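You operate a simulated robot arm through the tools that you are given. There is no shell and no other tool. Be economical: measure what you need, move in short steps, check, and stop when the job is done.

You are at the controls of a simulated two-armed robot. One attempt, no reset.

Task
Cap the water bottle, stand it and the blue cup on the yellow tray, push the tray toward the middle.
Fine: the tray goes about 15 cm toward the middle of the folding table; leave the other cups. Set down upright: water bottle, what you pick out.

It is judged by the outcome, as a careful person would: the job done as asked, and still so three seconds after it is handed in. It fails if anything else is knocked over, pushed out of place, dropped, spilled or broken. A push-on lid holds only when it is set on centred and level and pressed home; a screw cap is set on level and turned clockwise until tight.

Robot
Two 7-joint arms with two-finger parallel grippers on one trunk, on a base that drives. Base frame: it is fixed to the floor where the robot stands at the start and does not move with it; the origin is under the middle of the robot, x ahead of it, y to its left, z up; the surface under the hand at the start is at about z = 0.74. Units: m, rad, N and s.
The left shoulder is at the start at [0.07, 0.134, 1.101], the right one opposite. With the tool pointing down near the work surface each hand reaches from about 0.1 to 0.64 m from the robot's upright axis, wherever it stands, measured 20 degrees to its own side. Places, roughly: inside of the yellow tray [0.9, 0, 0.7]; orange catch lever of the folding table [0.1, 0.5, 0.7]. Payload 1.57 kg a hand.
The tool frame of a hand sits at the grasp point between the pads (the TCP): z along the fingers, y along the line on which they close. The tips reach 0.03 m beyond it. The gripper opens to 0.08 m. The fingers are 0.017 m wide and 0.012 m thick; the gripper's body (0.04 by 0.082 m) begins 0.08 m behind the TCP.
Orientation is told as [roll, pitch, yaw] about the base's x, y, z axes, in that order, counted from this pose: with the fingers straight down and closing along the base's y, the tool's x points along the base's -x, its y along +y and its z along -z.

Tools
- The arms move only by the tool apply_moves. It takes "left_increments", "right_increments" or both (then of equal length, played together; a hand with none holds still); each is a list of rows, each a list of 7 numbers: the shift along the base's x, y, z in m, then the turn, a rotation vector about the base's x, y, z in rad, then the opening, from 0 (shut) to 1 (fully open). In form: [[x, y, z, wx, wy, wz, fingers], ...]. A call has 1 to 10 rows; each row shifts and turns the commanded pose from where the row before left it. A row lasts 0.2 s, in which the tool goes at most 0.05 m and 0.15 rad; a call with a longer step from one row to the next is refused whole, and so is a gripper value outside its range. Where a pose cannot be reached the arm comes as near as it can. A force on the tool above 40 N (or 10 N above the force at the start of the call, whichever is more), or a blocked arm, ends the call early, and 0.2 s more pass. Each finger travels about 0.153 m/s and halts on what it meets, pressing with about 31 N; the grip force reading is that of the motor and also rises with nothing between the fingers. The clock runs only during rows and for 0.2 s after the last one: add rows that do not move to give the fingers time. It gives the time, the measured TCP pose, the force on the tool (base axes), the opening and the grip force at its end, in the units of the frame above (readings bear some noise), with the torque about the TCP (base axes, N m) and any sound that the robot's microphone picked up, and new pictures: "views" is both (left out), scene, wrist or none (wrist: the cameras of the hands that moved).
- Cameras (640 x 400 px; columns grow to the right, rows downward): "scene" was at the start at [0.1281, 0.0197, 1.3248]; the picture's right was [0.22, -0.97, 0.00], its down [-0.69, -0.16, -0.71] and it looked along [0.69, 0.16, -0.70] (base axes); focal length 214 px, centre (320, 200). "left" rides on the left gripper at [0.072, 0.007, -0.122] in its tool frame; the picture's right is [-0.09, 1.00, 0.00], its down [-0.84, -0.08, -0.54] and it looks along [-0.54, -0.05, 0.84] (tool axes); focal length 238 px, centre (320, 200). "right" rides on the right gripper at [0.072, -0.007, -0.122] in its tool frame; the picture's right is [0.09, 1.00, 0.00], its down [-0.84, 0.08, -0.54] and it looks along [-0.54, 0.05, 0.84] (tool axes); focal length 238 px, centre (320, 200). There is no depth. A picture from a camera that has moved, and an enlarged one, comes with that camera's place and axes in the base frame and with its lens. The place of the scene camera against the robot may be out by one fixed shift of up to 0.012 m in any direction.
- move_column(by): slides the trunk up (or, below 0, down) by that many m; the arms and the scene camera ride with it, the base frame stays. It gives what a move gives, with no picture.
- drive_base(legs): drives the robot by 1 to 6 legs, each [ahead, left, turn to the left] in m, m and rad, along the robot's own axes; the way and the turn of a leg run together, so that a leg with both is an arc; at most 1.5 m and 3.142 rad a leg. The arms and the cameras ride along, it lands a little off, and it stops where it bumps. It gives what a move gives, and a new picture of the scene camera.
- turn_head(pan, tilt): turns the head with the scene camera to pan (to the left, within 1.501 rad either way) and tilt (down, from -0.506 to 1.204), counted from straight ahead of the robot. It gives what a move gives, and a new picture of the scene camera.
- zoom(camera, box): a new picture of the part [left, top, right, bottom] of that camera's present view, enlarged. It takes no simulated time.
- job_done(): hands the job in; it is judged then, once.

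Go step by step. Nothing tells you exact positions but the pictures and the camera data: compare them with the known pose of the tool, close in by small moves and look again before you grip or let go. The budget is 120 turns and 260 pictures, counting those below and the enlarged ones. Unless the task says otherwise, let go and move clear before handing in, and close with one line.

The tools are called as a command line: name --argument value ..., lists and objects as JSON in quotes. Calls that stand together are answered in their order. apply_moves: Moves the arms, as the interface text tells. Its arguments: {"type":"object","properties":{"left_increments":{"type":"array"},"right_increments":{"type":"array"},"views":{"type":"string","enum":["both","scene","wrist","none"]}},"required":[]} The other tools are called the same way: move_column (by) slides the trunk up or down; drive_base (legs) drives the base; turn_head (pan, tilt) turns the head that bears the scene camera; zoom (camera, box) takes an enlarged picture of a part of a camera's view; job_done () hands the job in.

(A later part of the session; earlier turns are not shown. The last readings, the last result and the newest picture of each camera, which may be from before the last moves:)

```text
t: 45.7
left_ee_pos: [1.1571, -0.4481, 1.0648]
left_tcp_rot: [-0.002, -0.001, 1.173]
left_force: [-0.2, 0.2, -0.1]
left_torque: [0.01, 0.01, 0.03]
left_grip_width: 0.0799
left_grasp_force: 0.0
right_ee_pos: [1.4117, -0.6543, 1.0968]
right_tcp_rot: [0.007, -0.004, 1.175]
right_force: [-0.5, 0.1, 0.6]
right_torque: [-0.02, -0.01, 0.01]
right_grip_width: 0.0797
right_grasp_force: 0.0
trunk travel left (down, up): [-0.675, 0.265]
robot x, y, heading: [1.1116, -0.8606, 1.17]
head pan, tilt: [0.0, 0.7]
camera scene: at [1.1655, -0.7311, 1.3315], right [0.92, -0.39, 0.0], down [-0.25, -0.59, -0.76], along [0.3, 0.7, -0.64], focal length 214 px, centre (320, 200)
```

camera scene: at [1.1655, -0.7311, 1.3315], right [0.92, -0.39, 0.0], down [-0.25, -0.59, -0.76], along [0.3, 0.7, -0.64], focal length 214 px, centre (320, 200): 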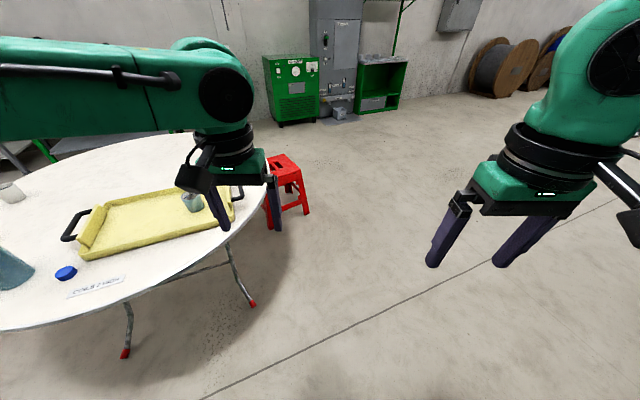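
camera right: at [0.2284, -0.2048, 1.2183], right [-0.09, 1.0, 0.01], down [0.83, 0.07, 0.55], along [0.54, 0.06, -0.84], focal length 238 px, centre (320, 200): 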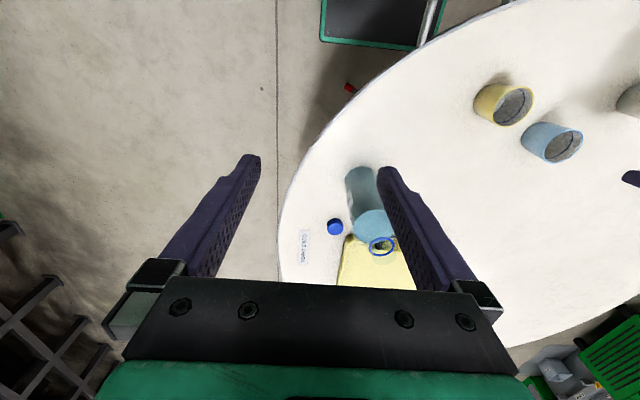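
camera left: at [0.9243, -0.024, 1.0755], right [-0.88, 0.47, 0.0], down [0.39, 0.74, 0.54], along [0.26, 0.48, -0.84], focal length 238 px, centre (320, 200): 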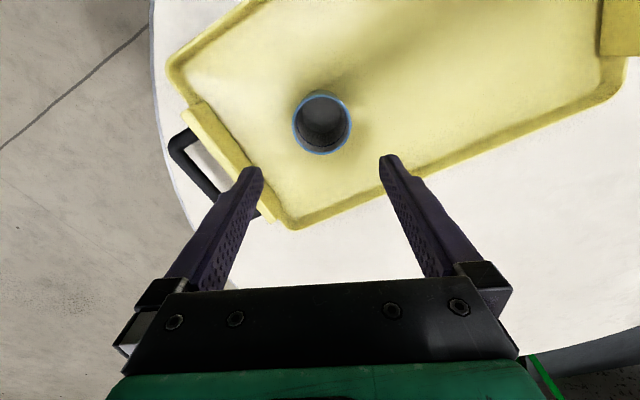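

Clear of the table. Next I turn to face +y and strafe to x≈0.53, staying back while I reshape the left hand for a sideways grip.

drive_base --legs '[[0, 0, 0.4], [0, 0.58, 0]]'

```text
t: 50.2
left_ee_pos: [0.4114, -0.4672, 1.0644]
left_tcp_rot: [-0.002, -0.002, 1.575]
left_force: [0.1, -0.1, -0.2]
left_torque: [0.02, -0.04, -0.01]
left_grip_width: 0.08
left_grasp_force: 0.0
right_ee_pos: [0.7266, -0.5579, 1.0973]
right_tcp_rot: [0.011, -0.005, 1.577]
right_force: [0.5, 0.3, 0.6]
right_torque: [0.02, 0.01, 0.01]
right_grip_width: 0.08
right_grasp_force: 0.2
trunk travel left (down, up): [-0.675, 0.265]
robot x, y, heading: [0.5312, -0.8571, 1.574]
head pan, tilt: [0.0, 0.7]
camera scene: at [0.5298, -0.7239, 1.3316], right [1.0, 0.0, 0.0], down [0.0, -0.64, -0.76], along [0.0, 0.76, -0.64], focal length 214 px, centre (320, 200)
```

scene: 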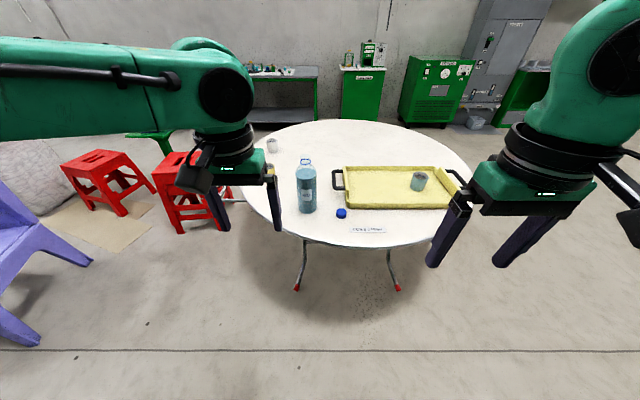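

Everything stands as left. I'll rotate the left hand to point sideways (+x), camera up, at z≈0.86, while still clear of the table.

apply_moves --left_increments '[[-0.006, 0, -0.014, -0.0866, -0.0866, 0.0866, 1], [-0.006, 0, -0.014, -0.0866, -0.0866, 0.0866, 1], [-0.006, 0, -0.014, -0.0866, -0.0866, 0.0866, 1], [-0.006, 0, -0.014, -0.0866, -0.0866, 0.0866, 1], [-0.006, 0, -0.014, -0.0866, -0.0866, 0.0866, 1], [-0.006, 0, -0.014, -0.0866, -0.0866, 0.0866, 1], [-0.006, 0, -0.014, -0.0866, -0.0866, 0.0866, 1]]' --views "none"

apply_moves --left_increments '[[-0.006, 0, -0.014, -0.0866, -0.0866, 0.0866, 1], [-0.006, 0, -0.014, -0.0866, -0.0866, 0.0866, 1], [-0.006, 0, -0.014, -0.0866, -0.0866, 0.0866, 1], [-0.006, 0, -0.014, -0.0866, -0.0866, 0.0866, 1], [-0.006, 0, -0.014, -0.0866, -0.0866, 0.0866, 1], [-0.006, 0, -0.014, -0.0866, -0.0866, 0.0866, 1], [-0.006, 0, -0.014, -0.083, -0.083, 0.083, 1]]'

```text
t: 51.8
left_ee_pos: [0.3678, -0.466, 0.9674]
left_tcp_rot: [-0.464, 0.731, 2.041]
left_force: [0.1, -0.5, -0.5]
left_torque: [0.04, -0.03, -0.01]
left_grip_width: 0.0801
left_grasp_force: 0.1
right_ee_pos: [0.7242, -0.5573, 1.097]
right_tcp_rot: [0.008, -0.003, 1.577]
right_force: [-0.2, -0.1, -0.4]
right_torque: [-0.01, -0.02, 0.02]
right_grip_width: 0.0801
right_grasp_force: 0.1
trunk travel left (down, up): [-0.675, 0.265]
robot x, y, heading: [0.529, -0.8573, 1.57]
head pan, tilt: [0.0, 0.7]
```

```text
t: 53.4
left_ee_pos: [0.3151, -0.5512, 0.898]
left_tcp_rot: [1.512, 1.568, -1.632]
left_force: [0.2, 0.1, -0.2]
left_torque: [0.01, -0.02, -0.01]
left_grip_width: 0.0799
left_grasp_force: 0.1
left hand out of reach, approached as far as the arm can: row 3, 4, 5
right_ee_pos: [0.7248, -0.5592, 1.0969]
right_tcp_rot: [0.01, -0.004, 1.575]
right_force: [-0.4, -0.9, -0.2]
right_torque: [0.0, 0.0, 0.03]
right_grip_width: 0.0801
right_grasp_force: 0.0
trunk travel left (down, up): [-0.675, 0.265]
robot x, y, heading: [0.5273, -0.8629, 1.58]
head pan, tilt: [0.0, 0.7]
camera scene: at [0.5287, -0.7245, 1.3317], right [1.0, 0.0, 0.0], down [0.0, -0.64, -0.77], along [0.0, 0.77, -0.64], focal length 214 px, centre (320, 200)
camera left: at [0.1934, -0.5569, 0.9709], right [0.0, -1.0, -0.09], down [-0.54, 0.07, -0.84], along [0.84, 0.05, -0.54], focal length 238 px, centre (320, 200)
```

scene: 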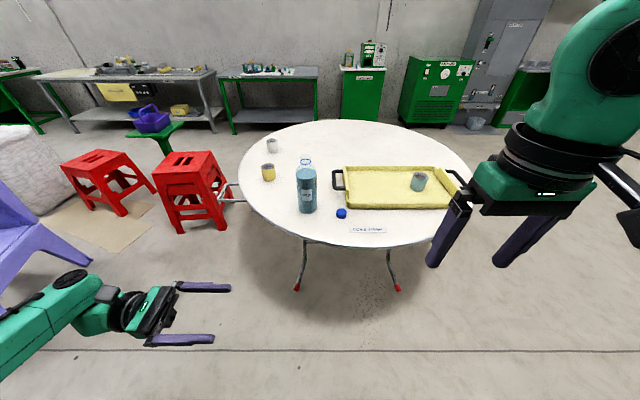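
left: 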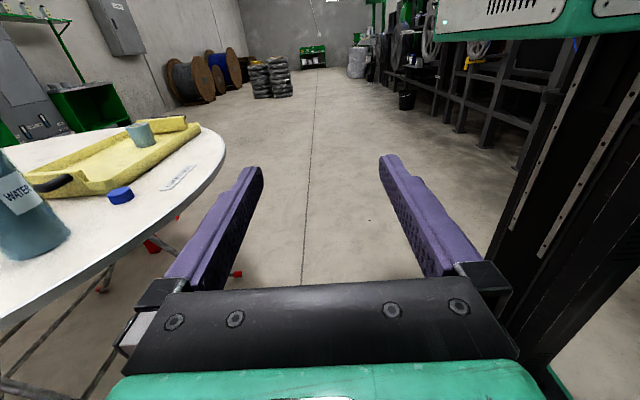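

The hand is horizontal now. I'll test pushing it a bit ahead and down to a height good for the bottle.

apply_moves --left_increments '[[0, 0.025, -0.02, 0, 0, 0, 1], [0, 0.025, -0.02, 0, 0, 0, 1], [0, 0.025, 0, 0, 0, 0, 1], [0, 0, 0, 0, 0, 0, 1]]' --views "none"

```text
t: 54.4
left_ee_pos: [0.3163, -0.4757, 0.857]
left_tcp_rot: [0.913, 1.567, -2.23]
left_force: [0.5, 0.0, -0.3]
left_torque: [-0.03, 0.01, 0.0]
left_grip_width: 0.0799
left_grasp_force: 0.1
right_ee_pos: [0.7256, -0.5588, 1.0972]
right_tcp_rot: [0.009, -0.006, 1.576]
right_force: [0.4, 0.4, -0.5]
right_torque: [0.03, 0.0, 0.02]
right_grip_width: 0.0801
right_grasp_force: 0.0
trunk travel left (down, up): [-0.675, 0.265]
robot x, y, heading: [0.5311, -0.8627, 1.573]
head pan, tilt: [0.0, 0.7]
```

Good: reachable. Drive ahead 0.37 m and check alignment with the bottle.

drive_base --legs '[[0.37, 0, 0]]'

zoom --camera "left" --box '[0, 0, 640, 400]'

zoom --camera "right" --box '[0, 0, 640, 400]'

```text
t: 56.8
left_ee_pos: [0.3189, -0.1053, 0.8577]
left_tcp_rot: [0.759, 1.568, -2.389]
left_force: [0.1, -0.7, 0.6]
left_torque: [0.0, -0.02, -0.02]
left_grip_width: 0.0799
left_grasp_force: 0.1
right_ee_pos: [0.7275, -0.1897, 1.0961]
right_tcp_rot: [0.008, -0.004, 1.567]
right_force: [0.1, -0.7, 0.2]
right_torque: [0.01, 0.03, 0.01]
right_grip_width: 0.0804
right_grasp_force: 0.0
trunk travel left (down, up): [-0.675, 0.265]
robot x, y, heading: [0.5314, -0.492, 1.568]
head pan, tilt: [0.0, 0.7]
camera scene: at [0.5303, -0.3549, 1.3316], right [1.0, 0.0, 0.0], down [0.0, -0.64, -0.77], along [0.0, 0.77, -0.64], focal length 214 px, centre (320, 200)
```

scene: 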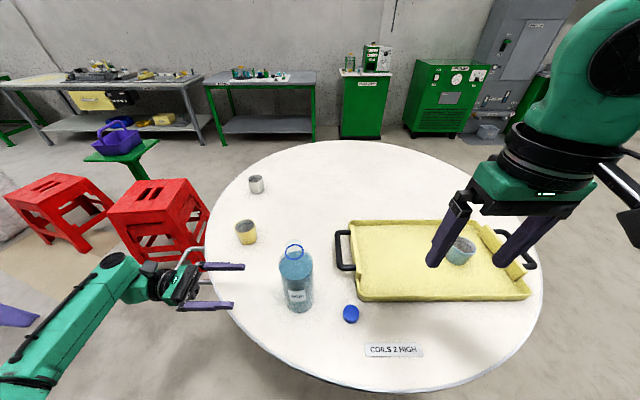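

```text
1.00 times, centred on (320, 200) of left (not enlarged: the box is as wide or as high as the picture)
camera zoom: at [0.1969, -0.11, 0.9299], right [-0.01, -1.0, -0.09], down [-0.54, 0.08, -0.84], along [0.84, 0.04, -0.54], focal length 238 px, centre (320, 200)
```

zoom: 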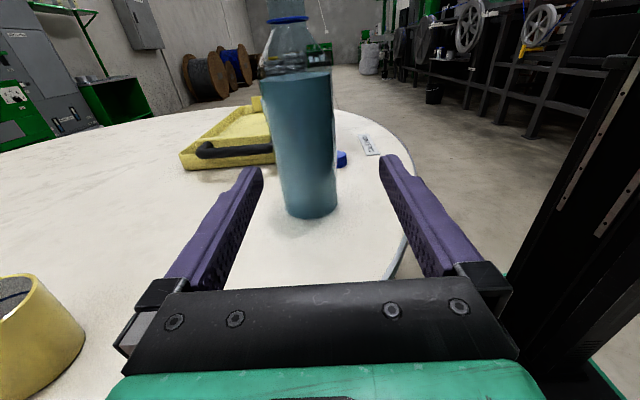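

```text
1.00 times, centred on (320, 200) of right (not enlarged: the box is as wide or as high as the picture)
camera zoom: at [0.7352, -0.2632, 1.2184], right [-1.0, -0.09, 0.01], down [-0.07, 0.83, 0.55], along [-0.06, 0.54, -0.84], focal length 238 px, centre (320, 200)
```

zoom: 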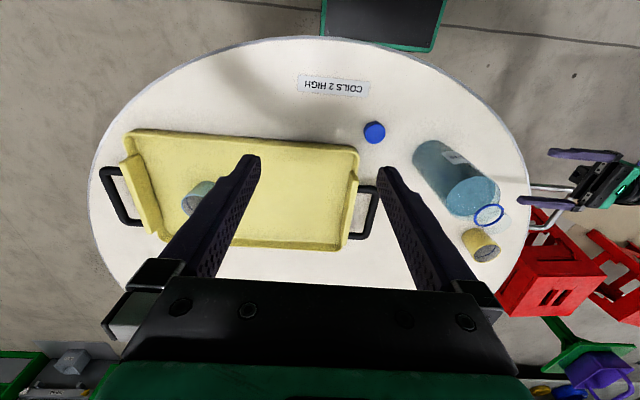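

The bottle is about 7.5 cm wide and the gripper opens 8 cm, so alignment must be precise. I'll get closer and lower before judging.

apply_moves --left_increments '[[0, 0.01, -0.018, 0, 0, 0, 1], [0.02, 0.012, -0.02, 0, 0, 0, 1], [0.025, 0, -0.02, 0, 0, 0, 1], [0.015, 0, 0, 0, 0, 0, 1], [0, 0, 0, 0, 0, 0, 1]]' --views "both"

zoom --camera "left" --box '[220, 80, 420, 205]'

zoom --camera "scene" --box '[200, 230, 360, 330]'

```text
t: 58.0
left_ee_pos: [0.3786, -0.0844, 0.7988]
left_tcp_rot: [0.842, 1.565, -2.304]
left_force: [-0.7, -0.4, 0.1]
left_torque: [0.04, -0.01, 0.01]
left_grip_width: 0.0799
left_grasp_force: 0.0
right_ee_pos: [0.7275, -0.19, 1.0965]
right_tcp_rot: [0.009, -0.005, 1.569]
right_force: [0.2, 0.5, -1.1]
right_torque: [0.0, 0.01, 0.0]
right_grip_width: 0.0797
right_grasp_force: 0.1
trunk travel left (down, up): [-0.675, 0.265]
robot x, y, heading: [0.5326, -0.4891, 1.563]
head pan, tilt: [0.0, 0.7]
camera scene: at [0.5303, -0.3544, 1.3315], right [1.0, 0.0, 0.0], down [0.0, -0.64, -0.76], along [0.0, 0.76, -0.64], focal length 214 px, centre (320, 200)
camera left: at [0.2567, -0.0886, 0.8712], right [-0.01, -1.0, -0.09], down [-0.54, 0.08, -0.84], along [0.84, 0.04, -0.54], focal length 238 px, centre (320, 200)
```

scene: 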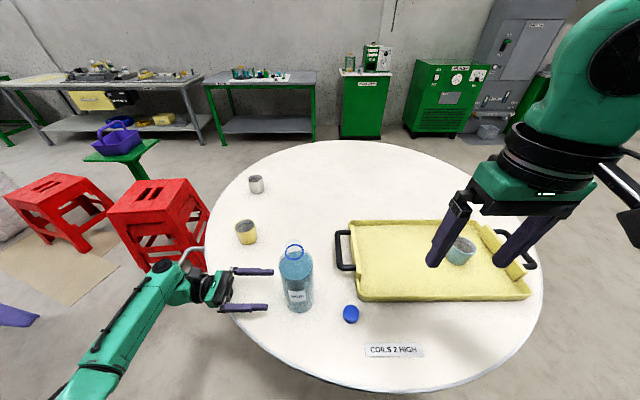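
left: 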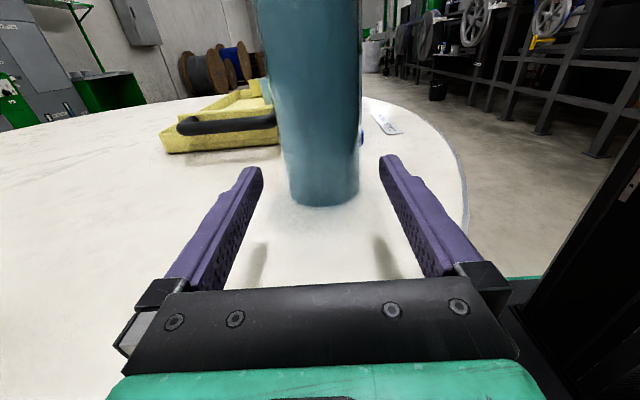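

```text
3.20 times, centred on (320, 142) of left
camera zoom: at [0.2567, -0.0886, 0.8712], right [-0.01, -1.0, -0.09], down [-0.54, 0.08, -0.84], along [0.84, 0.04, -0.54], focal length 763 px, centre (320, 384)
```

zoom: 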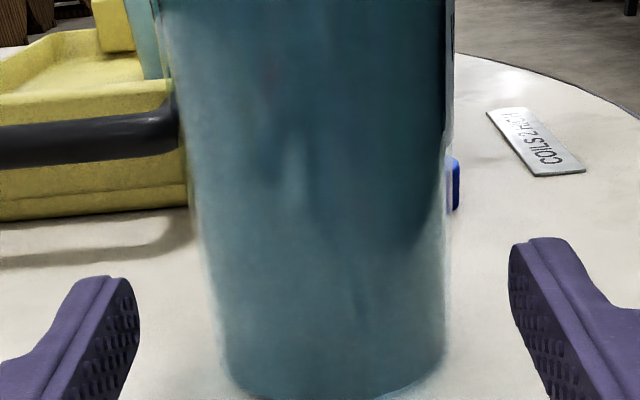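

```text
4.00 times, centred on (280, 280) of scene
camera zoom: at [0.5303, -0.3544, 1.3315], right [1.0, 0.0, 0.0], down [0.0, -0.64, -0.76], along [0.0, 0.76, -0.64], focal length 858 px, centre (480, -120)
```

zoom: 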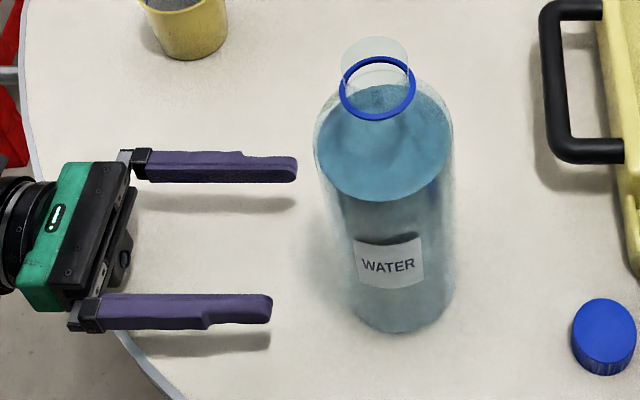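

The bottle is centred between the fingers to within about a millimetre, with roughly 3 mm clearance each side. It's a knurled screw cap. Sliding forward gently.

apply_moves --left_increments '[[0.015, 0, 0, 0, 0, 0, 1], [0.012, -0.0005, 0, 0, 0, 0, 1], [0.012, 0, 0, 0, 0, 0, 1], [0.012, -0.0005, 0, 0, 0, 0, 1], [0, 0, 0, 0, 0, 0, 1]]' --views "wrist"

zoom --camera "scene" --box '[200, 230, 360, 330]'

zoom --camera "left" --box '[220, 80, 420, 205]'

```text
t: 59.2
left_ee_pos: [0.4294, -0.0832, 0.7982]
left_tcp_rot: [0.793, 1.568, -2.354]
left_force: [0.6, 0.7, -0.4]
left_torque: [0.01, 0.0, -0.02]
left_grip_width: 0.0801
left_grasp_force: 0.0
right_ee_pos: [0.7274, -0.1898, 1.0972]
right_tcp_rot: [0.008, -0.007, 1.569]
right_force: [-0.4, 0.0, 0.3]
right_torque: [0.0, 0.01, 0.01]
right_grip_width: 0.0799
right_grasp_force: 0.0
trunk travel left (down, up): [-0.675, 0.265]
robot x, y, heading: [0.5342, -0.4902, 1.57]
head pan, tilt: [0.0, 0.7]
camera left: at [0.3082, -0.0888, 0.8716], right [-0.01, -1.0, -0.09], down [-0.54, 0.08, -0.84], along [0.84, 0.04, -0.54], focal length 238 px, centre (320, 200)
```

left: 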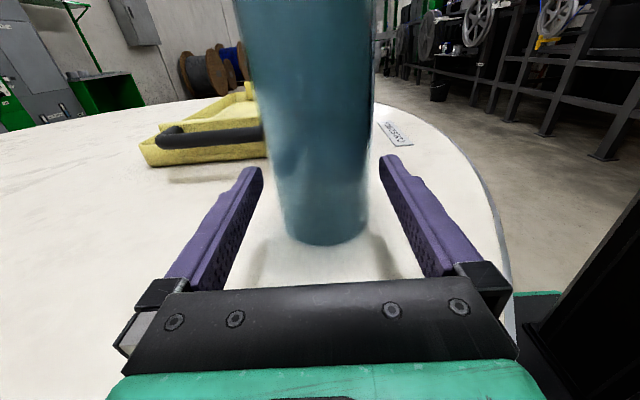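

```text
4.00 times, centred on (280, 280) of scene
camera zoom: at [0.5302, -0.3546, 1.3316], right [1.0, 0.0, 0.0], down [0.0, -0.64, -0.76], along [0.0, 0.76, -0.64], focal length 858 px, centre (480, -120)
```

zoom: 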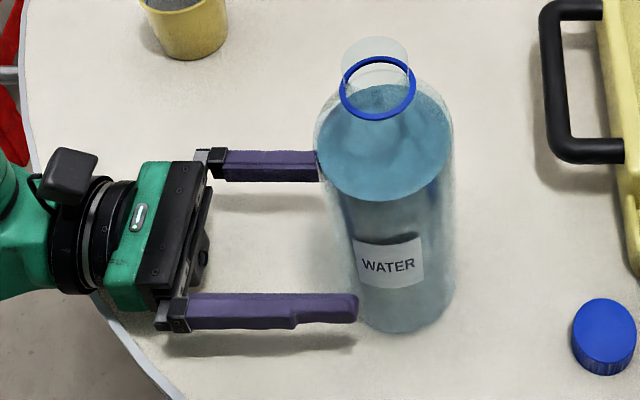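

```text
3.20 times, centred on (320, 142) of left
camera zoom: at [0.3082, -0.0888, 0.8716], right [-0.01, -1.0, -0.09], down [-0.54, 0.08, -0.84], along [0.84, 0.04, -0.54], focal length 763 px, centre (320, 384)
```

zoom: 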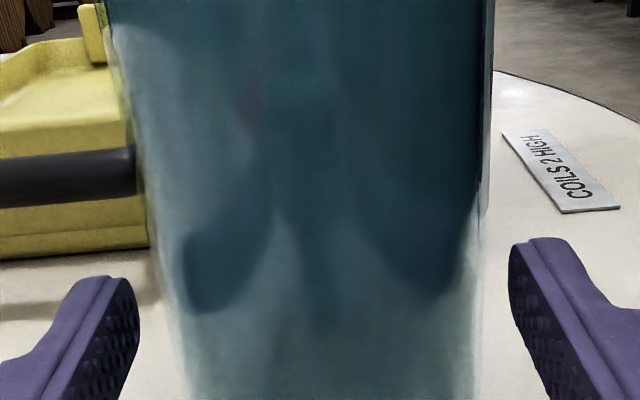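

Still centred. Continue until the bottle sits at the pads.

apply_moves --left_increments '[[0.012, -0.0005, 0, 0, 0, 0, 1], [0.012, 0, 0, 0, 0, 0, 1], [0.012, 0, 0, 0, 0, 0, 1], [0.008, 0, 0, 0, 0, 0, 1], [0, 0, 0, 0, 0, 0, 1]]' --views "wrist"

zoom --camera "scene" --box '[200, 230, 360, 330]'

```text
t: 60.4
left_ee_pos: [0.4744, -0.0859, 0.799]
left_tcp_rot: [0.82, 1.567, -2.327]
left_force: [-0.7, -0.2, -0.4]
left_torque: [0.01, 0.03, -0.01]
left_grip_width: 0.08
left_grasp_force: 0.1
right_ee_pos: [0.7281, -0.1886, 1.0965]
right_tcp_rot: [0.01, -0.006, 1.569]
right_force: [0.1, -0.6, 0.6]
right_torque: [-0.04, -0.02, -0.01]
right_grip_width: 0.0801
right_grasp_force: 0.1
trunk travel left (down, up): [-0.675, 0.265]
robot x, y, heading: [0.5351, -0.4902, 1.568]
head pan, tilt: [0.0, 0.7]
camera left: at [0.352, -0.0896, 0.8717], right [-0.01, -1.0, -0.09], down [-0.54, 0.08, -0.84], along [0.84, 0.04, -0.54], focal length 238 px, centre (320, 200)
```

left: 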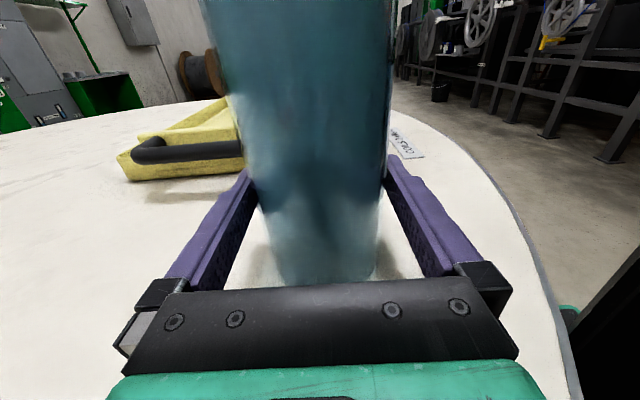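

```text
4.00 times, centred on (280, 280) of scene
camera zoom: at [0.5303, -0.3546, 1.3316], right [1.0, 0.0, 0.0], down [0.0, -0.64, -0.76], along [0.0, 0.76, -0.64], focal length 858 px, centre (480, -120)
```

zoom: 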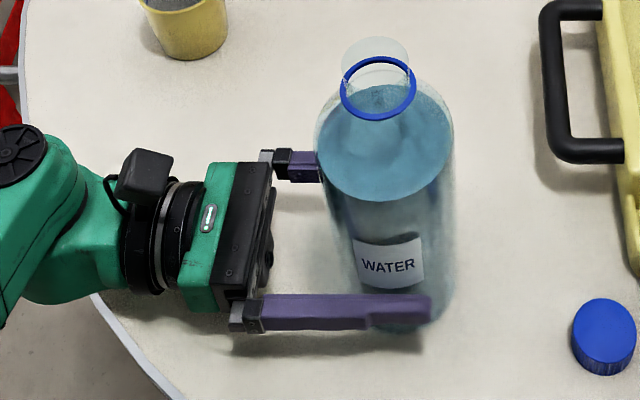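

Bottle undisturbed and straddled. Close the grip gently.

apply_moves --left_increments '[[0, 0, 0, 0, 0, 0, 0.95], [0, 0, 0, 0, 0, 0, 0.9], [0, 0, 0, 0, 0, 0, 0.85], [0, 0, 0, 0, 0, 0, 0.8]]' --views "scene"

```text
t: 61.4
left_ee_pos: [0.4753, -0.0849, 0.7986]
left_tcp_rot: [0.738, 1.568, -2.409]
left_force: [1.2, 2.7, 0.9]
left_torque: [0.22, 0.0, 0.02]
left_grip_width: 0.0768
left_grasp_force: 30.9
right_ee_pos: [0.7292, -0.19, 1.0965]
right_tcp_rot: [0.011, -0.004, 1.571]
right_force: [-0.7, -0.7, 0.1]
right_torque: [-0.01, 0.01, 0.0]
right_grip_width: 0.0801
right_grasp_force: 0.1
trunk travel left (down, up): [-0.675, 0.265]
robot x, y, heading: [0.5266, -0.4887, 1.574]
head pan, tilt: [0.0, 0.7]
camera scene: at [0.5305, -0.3542, 1.3315], right [1.0, 0.0, 0.0], down [0.0, -0.64, -0.76], along [0.0, 0.76, -0.64], focal length 214 px, centre (320, 200)
```

scene: 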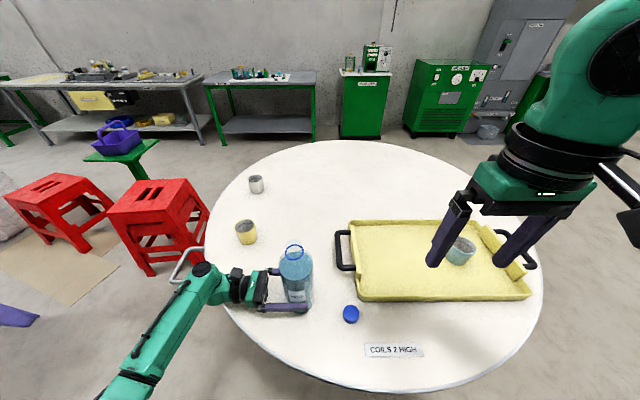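

Bottle held (0.0768). Next the right hand goes above the cap.

apply_moves --right_increments '[[-0.02, 0.01, -0.03, 0, 0, 0, 1], [-0.02, 0.01, -0.03, 0, 0, 0, 1], [-0.02, 0.01, -0.03, 0, 0, 0, 1], [-0.02, 0.011, -0.03, 0, 0, 0, 1], [-0.02, 0.011, -0.03, 0, 0, 0, 1], [-0.018, 0.011, -0.03, 0, 0, 0, 1], [0, 0, -0.03, 0, 0, 0, 1], [0, 0, 0, 0, 0, 0, 1]]'

zoom --camera "right" --box '[220, 80, 420, 205]'

```text
t: 63.2
left_ee_pos: [0.4752, -0.0846, 0.8]
left_tcp_rot: [0.744, 1.567, -2.403]
left_force: [1.2, -1.3, -0.3]
left_torque: [0.14, 0.1, 0.0]
left_grip_width: 0.0765
left_grasp_force: 31.0
right_ee_pos: [0.6107, -0.1281, 0.8894]
right_tcp_rot: [0.012, -0.004, 1.569]
right_force: [-0.7, -0.5, -0.1]
right_torque: [0.0, -0.02, -0.02]
right_grip_width: 0.0798
right_grasp_force: 0.0
trunk travel left (down, up): [-0.675, 0.265]
robot x, y, heading: [0.5306, -0.4933, 1.564]
head pan, tilt: [0.0, 0.7]
camera scene: at [0.5305, -0.3548, 1.3316], right [1.0, 0.0, 0.0], down [0.0, -0.64, -0.77], along [0.0, 0.76, -0.64], focal length 214 px, centre (320, 200)
camera right: at [0.617, -0.2014, 1.0104], right [-1.0, -0.09, 0.01], down [-0.07, 0.83, 0.55], along [-0.06, 0.54, -0.84], focal length 238 px, centre (320, 200)
```

scene: 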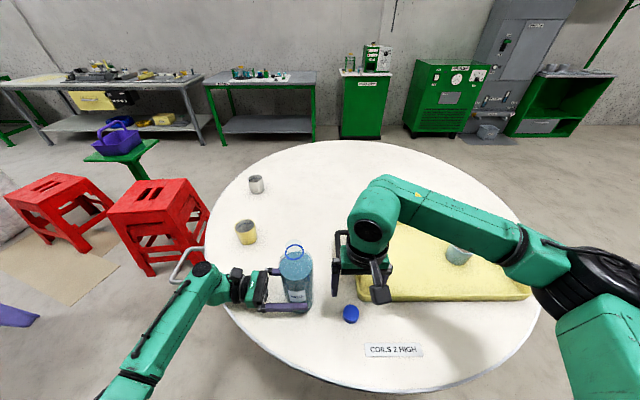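
right: 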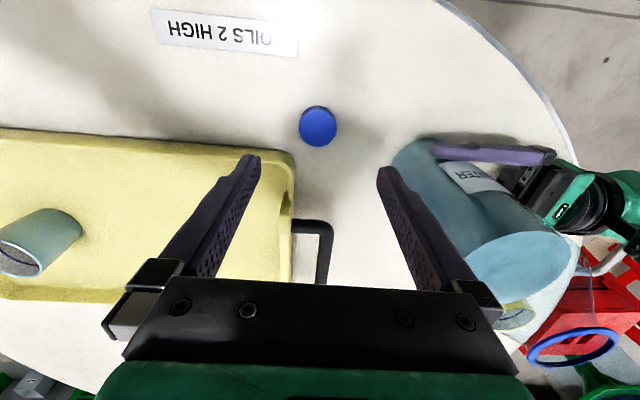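

```text
3.20 times, centred on (320, 142) of right
camera zoom: at [0.617, -0.2014, 1.0104], right [-1.0, -0.09, 0.01], down [-0.07, 0.83, 0.55], along [-0.06, 0.54, -0.84], focal length 763 px, centre (320, 384)
```

zoom: 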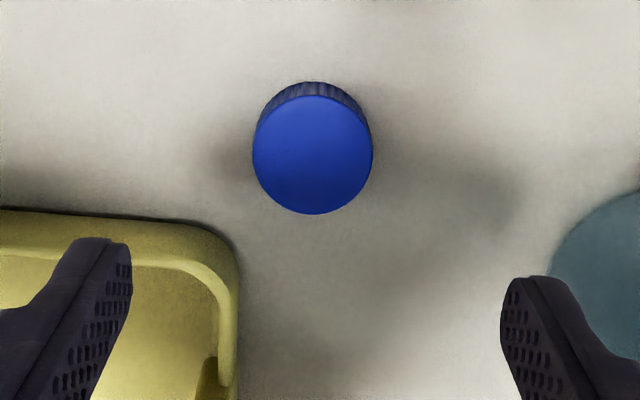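

The cap's centre is about 3 mm to +x of the tool. I correct that and a slight tilt, then descend.

apply_moves --right_increments '[[0.003, 0, -0.03, 0, -0.011, 0, 1], [0, 0, -0.03, 0, 0, 0, 1], [0, 0, -0.025, 0, 0, 0, 0.9], [0, 0, 0, 0, 0, 0, 0.85]]' --views "wrist"

zoom --camera "scene" --box '[290, 250, 420, 331]'

```text
t: 64.2
left_ee_pos: [0.4748, -0.0846, 0.8001]
left_tcp_rot: [0.742, 1.566, -2.407]
left_force: [-0.2, -1.1, 0.3]
left_torque: [0.1, 0.08, -0.03]
left_grip_width: 0.0765
left_grasp_force: 31.0
right_ee_pos: [0.6108, -0.1274, 0.8041]
right_tcp_rot: [0.0, -0.005, 1.569]
right_force: [0.1, -0.4, 0.5]
right_torque: [0.03, 0.01, 0.0]
right_grip_width: 0.068
right_grasp_force: 0.0
trunk travel left (down, up): [-0.675, 0.265]
robot x, y, heading: [0.5276, -0.4909, 1.567]
head pan, tilt: [0.0, 0.7]
camera right: at [0.6173, -0.2009, 0.9249], right [-1.0, -0.09, 0.0], down [-0.08, 0.83, 0.55], along [-0.05, 0.54, -0.84], focal length 238 px, centre (320, 200)
```

right: 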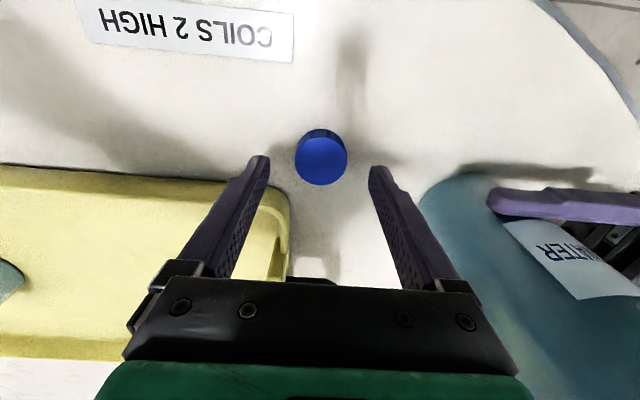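

```text
4.92 times, centred on (355, 290) of scene
camera zoom: at [0.5305, -0.3548, 1.3316], right [1.0, 0.0, 0.0], down [0.0, -0.64, -0.76], along [0.0, 0.76, -0.64], focal length 1056 px, centre (148, -246)
```

zoom: 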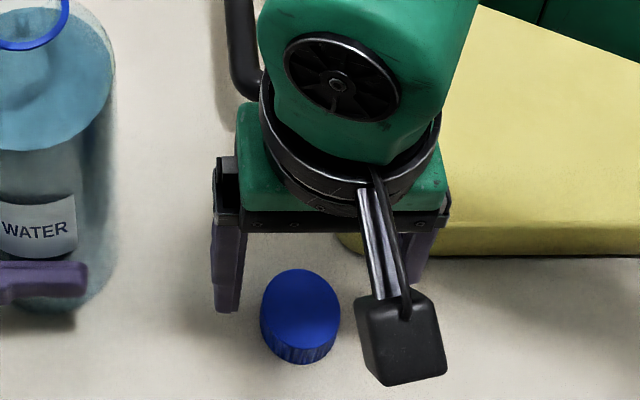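

The cap is centred within 1–2 mm. Down the last 3 cm and close.

apply_moves --right_increments '[[0, 0, -0.015, 0, 0, 0, 0.85], [0, 0, -0.014, 0, 0, 0, 0.85], [0, 0, 0, 0, 0, 0, 0.7], [0, 0, 0, 0, 0, 0, 0.5], [0, 0, 0, 0, 0, 0, 0.3], [0, 0, 0, 0, 0, 0, 0.3]]' --views "wrist"

zoom --camera "scene" --box '[290, 250, 420, 331]'

```text
t: 65.6
left_ee_pos: [0.4734, -0.0854, 0.7996]
left_tcp_rot: [0.746, 1.568, -2.401]
left_force: [0.3, -0.9, 0.6]
left_torque: [0.15, -0.02, -0.01]
left_grip_width: 0.0766
left_grasp_force: 30.8
right_ee_pos: [0.6134, -0.1284, 0.773]
right_tcp_rot: [-0.003, -0.006, 1.571]
right_force: [0.0, -0.2, 0.1]
right_torque: [0.01, -0.02, 0.0]
right_grip_width: 0.0376
right_grasp_force: 30.7
trunk travel left (down, up): [-0.675, 0.265]
robot x, y, heading: [0.5315, -0.4894, 1.568]
head pan, tilt: [0.0, 0.7]
camera right: at [0.6185, -0.2006, 0.895], right [-1.0, -0.09, 0.0], down [-0.08, 0.83, 0.55], along [-0.05, 0.54, -0.84], focal length 238 px, centre (320, 200)
```

right: 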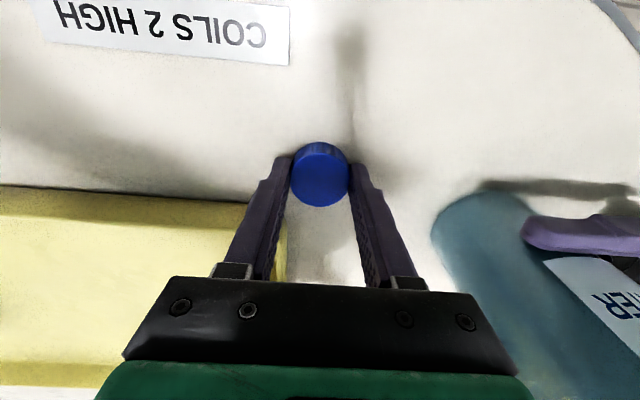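

```text
4.92 times, centred on (355, 290) of scene
camera zoom: at [0.5304, -0.3547, 1.3316], right [1.0, 0.0, 0.0], down [0.0, -0.64, -0.76], along [0.0, 0.76, -0.64], focal length 1056 px, centre (148, -246)
```

zoom: 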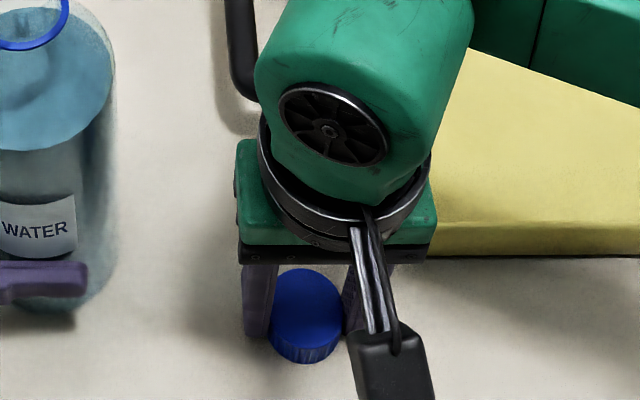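

The cap is gripped. I'll lift it and bring it above the bottle's neck, stopping short to check.

apply_moves --right_increments '[[0, 0, 0.03, 0, 0, 0, 0.3], [0, 0, 0.045, 0, 0, 0, 0.3], [0, 0, 0.045, 0, 0, 0, 0.3], [0, 0, 0.045, 0, 0, 0, 0.3], [0, 0, 0.045, 0, 0, 0, 0.3], [0, 0, 0.045, 0, 0, 0, 0.3], [0, 0, 0.03, 0, 0, 0, 0.3], [-0.03, 0.01, 0, 0, 0, 0, 0.3], [-0.03, 0.01, 0, 0, 0, 0, 0.3], [0, 0, 0, 0, 0, 0, 0.3]]'

zoom --camera "scene" --box '[250, 190, 410, 290]'

```text
t: 67.8
left_ee_pos: [0.475, -0.085, 0.7991]
left_tcp_rot: [0.722, 1.566, -2.425]
left_force: [0.4, -0.7, 0.8]
left_torque: [0.17, -0.12, 0.02]
left_grip_width: 0.0766
left_grasp_force: 31.0
right_ee_pos: [0.5547, -0.1063, 1.0568]
right_tcp_rot: [-0.002, -0.005, 1.569]
right_force: [-0.5, -0.6, -0.6]
right_torque: [0.01, 0.0, 0.02]
right_grip_width: 0.0377
right_grasp_force: 31.3
trunk travel left (down, up): [-0.675, 0.265]
robot x, y, heading: [0.5319, -0.4928, 1.568]
head pan, tilt: [0.0, 0.7]
camera scene: at [0.5307, -0.3549, 1.3316], right [1.0, 0.0, 0.0], down [0.0, -0.64, -0.77], along [0.0, 0.77, -0.64], focal length 214 px, centre (320, 200)
camera right: at [0.5597, -0.179, 1.18], right [-1.0, -0.09, 0.0], down [-0.08, 0.83, 0.55], along [-0.05, 0.54, -0.84], focal length 238 px, centre (320, 200)
```

scene: 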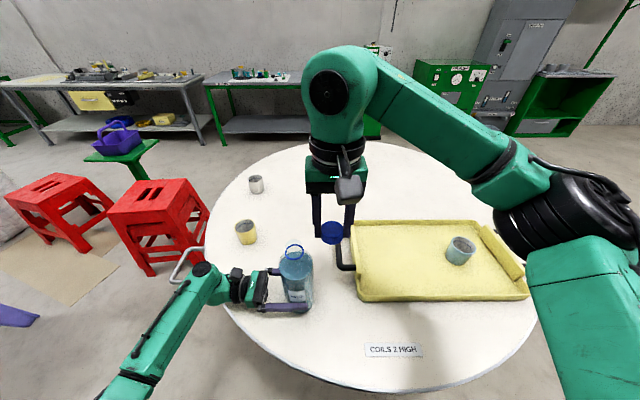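
right: 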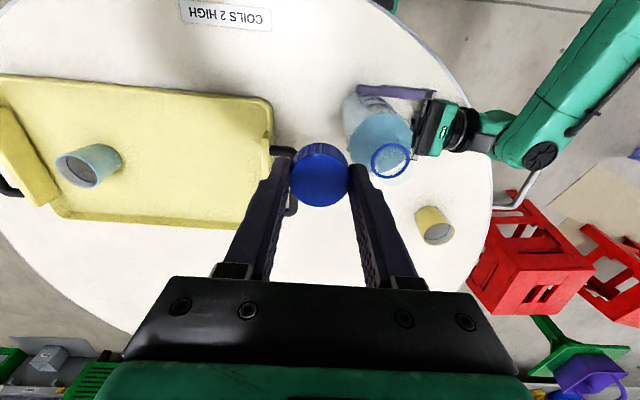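

```text
4.00 times, centred on (330, 240) of scene
camera zoom: at [0.5307, -0.3549, 1.3316], right [1.0, 0.0, 0.0], down [0.0, -0.64, -0.77], along [0.0, 0.77, -0.64], focal length 858 px, centre (280, 40)
```

zoom: 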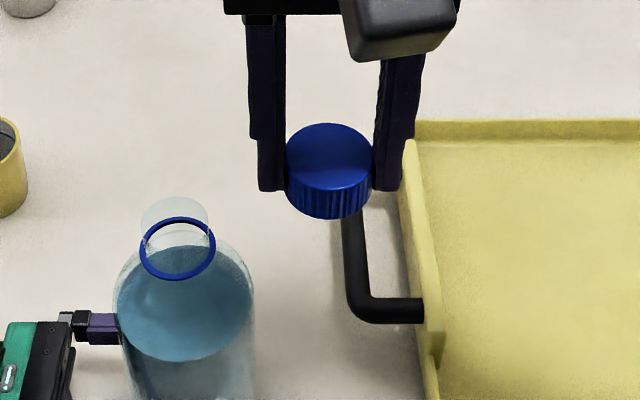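

The neck top is near (0.480, -0.088, ~0.978). I'll move the cap above it, still 4 cm high, and compare.

apply_moves --right_increments '[[-0.03, 0.008, 0, 0, 0, 0, 0.3], [-0.03, 0.007, 0, 0, 0, 0, 0.3], [-0.015, 0.004, 0, 0, 0, 0, 0.3], [0, 0, -0.01, 0, 0, 0, 0.3], [0, 0, 0, 0, 0, 0, 0.3]]' --views "wrist"

zoom --camera "scene" --box '[235, 200, 363, 280]'

zoom --camera "right" --box '[240, 100, 400, 200]'

zoom --camera "left" --box '[200, 0, 440, 150]'

```text
t: 69.0
left_ee_pos: [0.4741, -0.085, 0.7987]
left_tcp_rot: [0.722, 1.569, -2.424]
left_force: [1.1, -1.0, -0.4]
left_torque: [0.17, 0.08, -0.01]
left_grip_width: 0.0765
left_grasp_force: 31.1
right_ee_pos: [0.4805, -0.0865, 1.0477]
right_tcp_rot: [-0.003, -0.006, 1.568]
right_force: [0.0, -0.2, -0.1]
right_torque: [0.0, 0.0, -0.02]
right_grip_width: 0.0377
right_grasp_force: 31.2
trunk travel left (down, up): [-0.675, 0.265]
robot x, y, heading: [0.5312, -0.4919, 1.57]
head pan, tilt: [0.0, 0.7]
camera right: at [0.4848, -0.1603, 1.1696], right [-1.0, -0.09, 0.0], down [-0.08, 0.83, 0.55], along [-0.05, 0.54, -0.84], focal length 238 px, centre (320, 200)
```

right: 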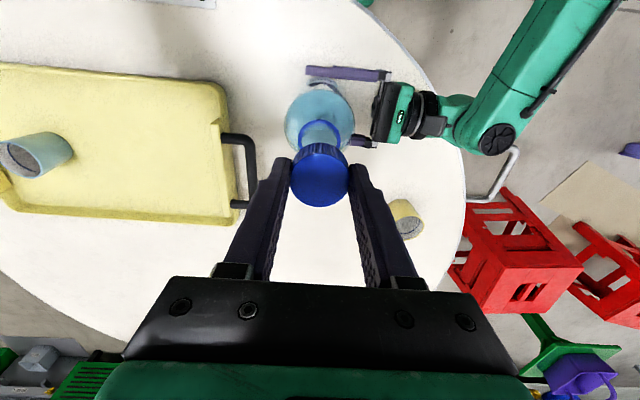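

```text
5.00 times, centred on (299, 240) of scene
camera zoom: at [0.5304, -0.3547, 1.3316], right [1.0, 0.0, 0.0], down [0.0, -0.64, -0.76], along [0.0, 0.76, -0.64], focal length 1072 px, centre (425, 0)
```

zoom: 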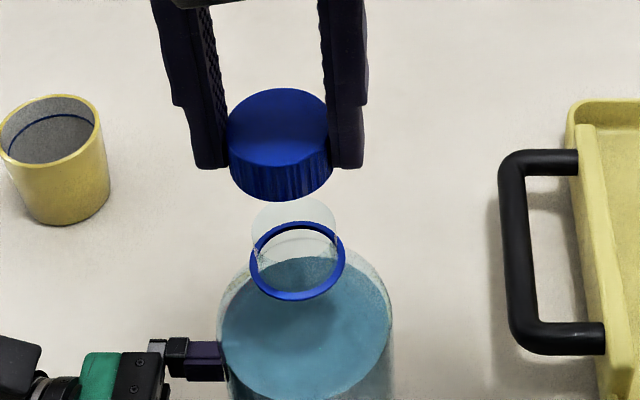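

```text
4.00 times, centred on (320, 150) of right
camera zoom: at [0.4848, -0.1603, 1.1696], right [-1.0, -0.09, 0.0], down [-0.08, 0.83, 0.55], along [-0.05, 0.54, -0.84], focal length 953 px, centre (320, 400)
```

zoom: 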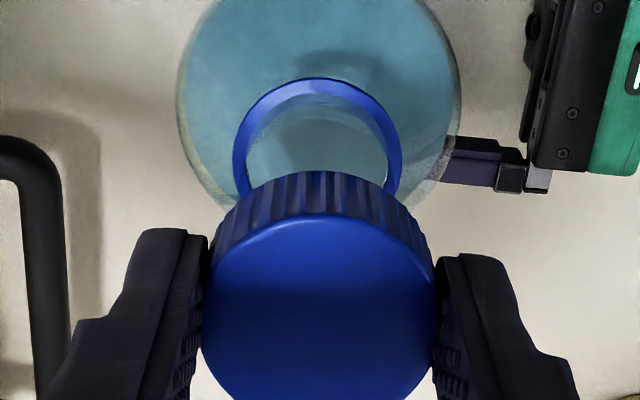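

```text
2.67 times, centred on (320, 75) of left
camera zoom: at [0.3518, -0.0897, 0.8718], right [-0.01, -1.0, -0.09], down [-0.54, 0.08, -0.84], along [0.84, 0.04, -0.54], focal length 636 px, centre (320, 533)
```

zoom: 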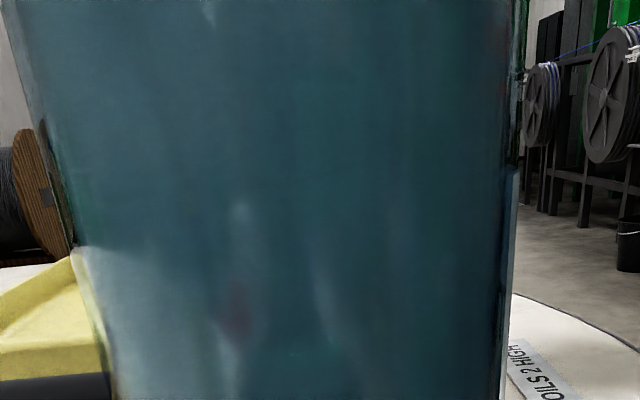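

Cap and neck agree within about 1 mm. I'll lower until contact in small steps.

apply_moves --right_increments '[[0.001, 0.0005, -0.015, 0, 0, 0, 0.3], [0, 0, -0.012, 0, 0, 0, 0.3], [0, 0, -0.004, 0, 0, 0, 0.3], [0, 0, 0, 0, 0, 0, 0.3]]' --views "wrist"

zoom --camera "scene" --box '[235, 200, 363, 280]'

zoom --camera "right" --box '[240, 100, 400, 200]'

```text
t: 70.0
left_ee_pos: [0.474, -0.0848, 0.7988]
left_tcp_rot: [0.773, 1.565, -2.373]
left_force: [0.6, 0.3, -1.1]
left_torque: [0.16, 0.09, -0.01]
left_grip_width: 0.0765
left_grasp_force: 31.2
right_ee_pos: [0.4808, -0.0875, 1.0157]
right_tcp_rot: [0.0, -0.005, 1.569]
right_force: [0.4, 0.3, -0.5]
right_torque: [-0.02, 0.0, 0.01]
right_grip_width: 0.0374
right_grasp_force: 31.4
trunk travel left (down, up): [-0.675, 0.265]
robot x, y, heading: [0.5301, -0.491, 1.566]
head pan, tilt: [0.0, 0.7]
camera right: at [0.4855, -0.16, 1.1375], right [-1.0, -0.09, 0.0], down [-0.08, 0.83, 0.55], along [-0.05, 0.54, -0.84], focal length 238 px, centre (320, 200)
```

right: 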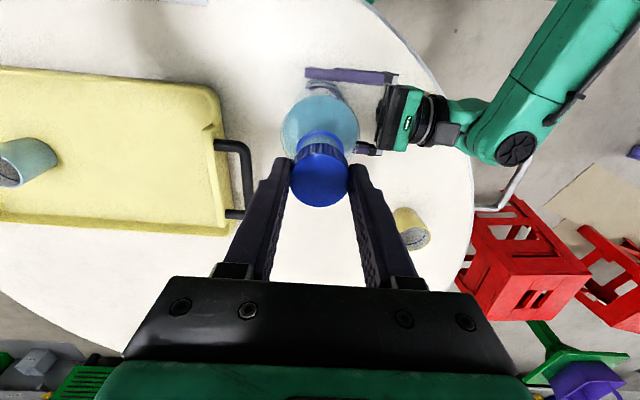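

```text
5.00 times, centred on (299, 240) of scene
camera zoom: at [0.5304, -0.3547, 1.3316], right [1.0, 0.0, 0.0], down [0.0, -0.64, -0.76], along [0.0, 0.76, -0.64], focal length 1072 px, centre (425, 0)
```

zoom: 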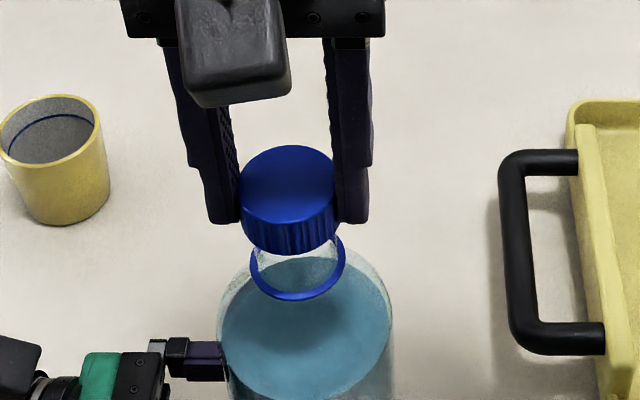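

```text
4.00 times, centred on (320, 150) of right
camera zoom: at [0.4855, -0.16, 1.1375], right [-1.0, -0.09, 0.0], down [-0.08, 0.83, 0.55], along [-0.05, 0.54, -0.84], focal length 953 px, centre (320, 400)
```

zoom: 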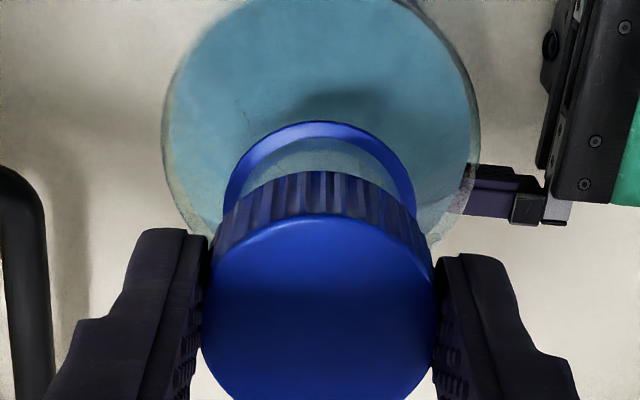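

Still aligned to under 1 mm. Going down to contact in 2–3 mm steps.

apply_moves --right_increments '[[0.0003, 0.0005, -0.003, 0, 0, 0, 0.3], [0, 0, -0.002, 0, 0, 0, 0.3], [0, 0, -0.002, 0, 0, 0, 0.3], [0, 0, -0.002, 0, 0, 0, 0.3], [0, 0, 0, 0, 0, 0, 0.3]]' --views "none"

```text
t: 71.2
left_ee_pos: [0.4763, -0.0842, 0.8]
left_tcp_rot: [0.776, 1.567, -2.371]
left_force: [0.4, 0.1, 0.7]
left_torque: [0.23, -0.09, -0.03]
left_grip_width: 0.0766
left_grasp_force: 30.7
right_ee_pos: [0.4799, -0.0878, 1.0075]
right_tcp_rot: [-0.003, -0.005, 1.567]
right_force: [0.3, -0.1, -0.5]
right_torque: [0.03, -0.04, 0.04]
right_grip_width: 0.0375
right_grasp_force: 30.7
trunk travel left (down, up): [-0.675, 0.265]
robot x, y, heading: [0.5282, -0.492, 1.568]
head pan, tilt: [0.0, 0.7]
```

apply_moves --right_increments '[[0.0005, 0, -0.002, 0, 0, 0, 0.3], [0, 0, -0.002, 0, 0, 0, 0.3], [0, 0, -0.002, 0, 0, 0, 0.3], [0, 0, -0.002, 0, 0, 0, 0.3], [0, 0, 0, 0, 0, 0, 0.3]]' --views "wrist"

zoom --camera "scene" --box '[235, 200, 363, 280]'

```text
t: 72.4
left_ee_pos: [0.4738, -0.0849, 0.7996]
left_tcp_rot: [0.801, 1.567, -2.345]
left_force: [0.1, -0.3, 0.8]
left_torque: [0.2, -0.07, 0.03]
left_grip_width: 0.0767
left_grasp_force: 30.9
right_ee_pos: [0.4809, -0.0873, 0.9991]
right_tcp_rot: [-0.003, -0.003, 1.569]
right_force: [0.0, 0.1, 0.1]
right_torque: [0.0, -0.03, -0.03]
right_grip_width: 0.0377
right_grasp_force: 30.8
trunk travel left (down, up): [-0.675, 0.265]
robot x, y, heading: [0.5326, -0.4943, 1.562]
head pan, tilt: [0.0, 0.7]
camera right: at [0.4854, -0.1597, 1.1215], right [-1.0, -0.09, 0.0], down [-0.08, 0.83, 0.55], along [-0.05, 0.54, -0.84], focal length 238 px, centre (320, 200)
```

right: 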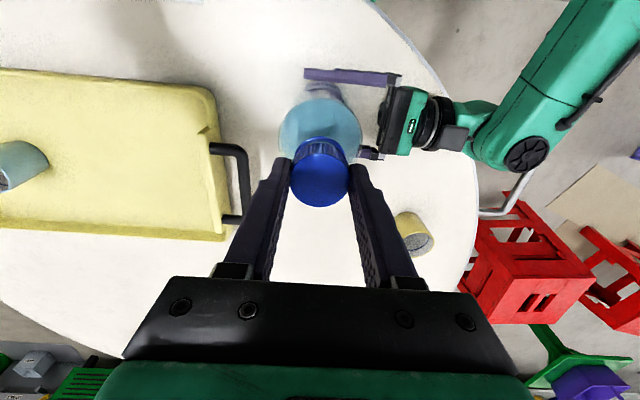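

```text
5.00 times, centred on (299, 240) of scene
camera zoom: at [0.5303, -0.3547, 1.3316], right [1.0, 0.0, 0.0], down [0.0, -0.64, -0.76], along [0.0, 0.76, -0.64], focal length 1072 px, centre (425, 0)
```

zoom: 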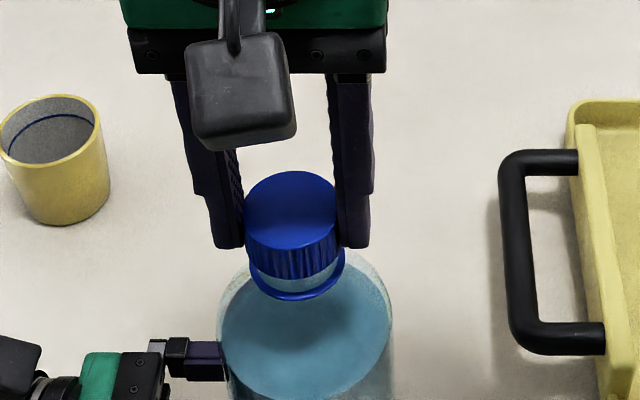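

No contact yet; the cap is about at the neck's rim. A few more small steps.

apply_moves --right_increments '[[0, 0, -0.002, 0, 0, 0, 0.3], [0, 0, -0.002, 0, 0, 0, 0.3], [0, 0, -0.001, 0, 0, 0, 0.3], [0, 0, 0, 0, 0, 0, 0.3]]' --views "none"

```text
t: 73.4
left_ee_pos: [0.4733, -0.0846, 0.8002]
left_tcp_rot: [0.716, 1.568, -2.432]
left_force: [0.1, -0.2, 1.5]
left_torque: [0.45, 0.15, 0.01]
left_grip_width: 0.0765
left_grasp_force: 31.1
right_ee_pos: [0.4799, -0.0873, 0.9953]
right_tcp_rot: [-0.001, -0.005, 1.568]
right_force: [-0.9, 1.1, 0.8]
right_torque: [0.03, 0.05, -0.01]
right_grip_width: 0.0376
right_grasp_force: 31.3
trunk travel left (down, up): [-0.675, 0.265]
robot x, y, heading: [0.5336, -0.4915, 1.566]
head pan, tilt: [0.0, 0.7]
```

apply_moves --right_increments '[[0, 0, -0.001, 0, 0, 0, 0.3], [0, 0, -0.001, 0, 0, 0, 0.3], [0, 0, 0, 0, 0, 0, 0.3]]' --views "none"

```text
t: 74.2
left_ee_pos: [0.4748, -0.0854, 0.7994]
left_tcp_rot: [0.783, 1.567, -2.363]
left_force: [-0.4, -0.7, 0.5]
left_torque: [0.43, -0.03, 0.01]
left_grip_width: 0.0765
left_grasp_force: 30.9
right_ee_pos: [0.4807, -0.0871, 0.9933]
right_tcp_rot: [-0.002, -0.004, 1.568]
right_force: [-0.7, 1.5, 0.7]
right_torque: [0.02, 0.0, -0.01]
right_grip_width: 0.038
right_grasp_force: 30.3
trunk travel left (down, up): [-0.675, 0.265]
robot x, y, heading: [0.5304, -0.4918, 1.564]
head pan, tilt: [0.0, 0.7]
```

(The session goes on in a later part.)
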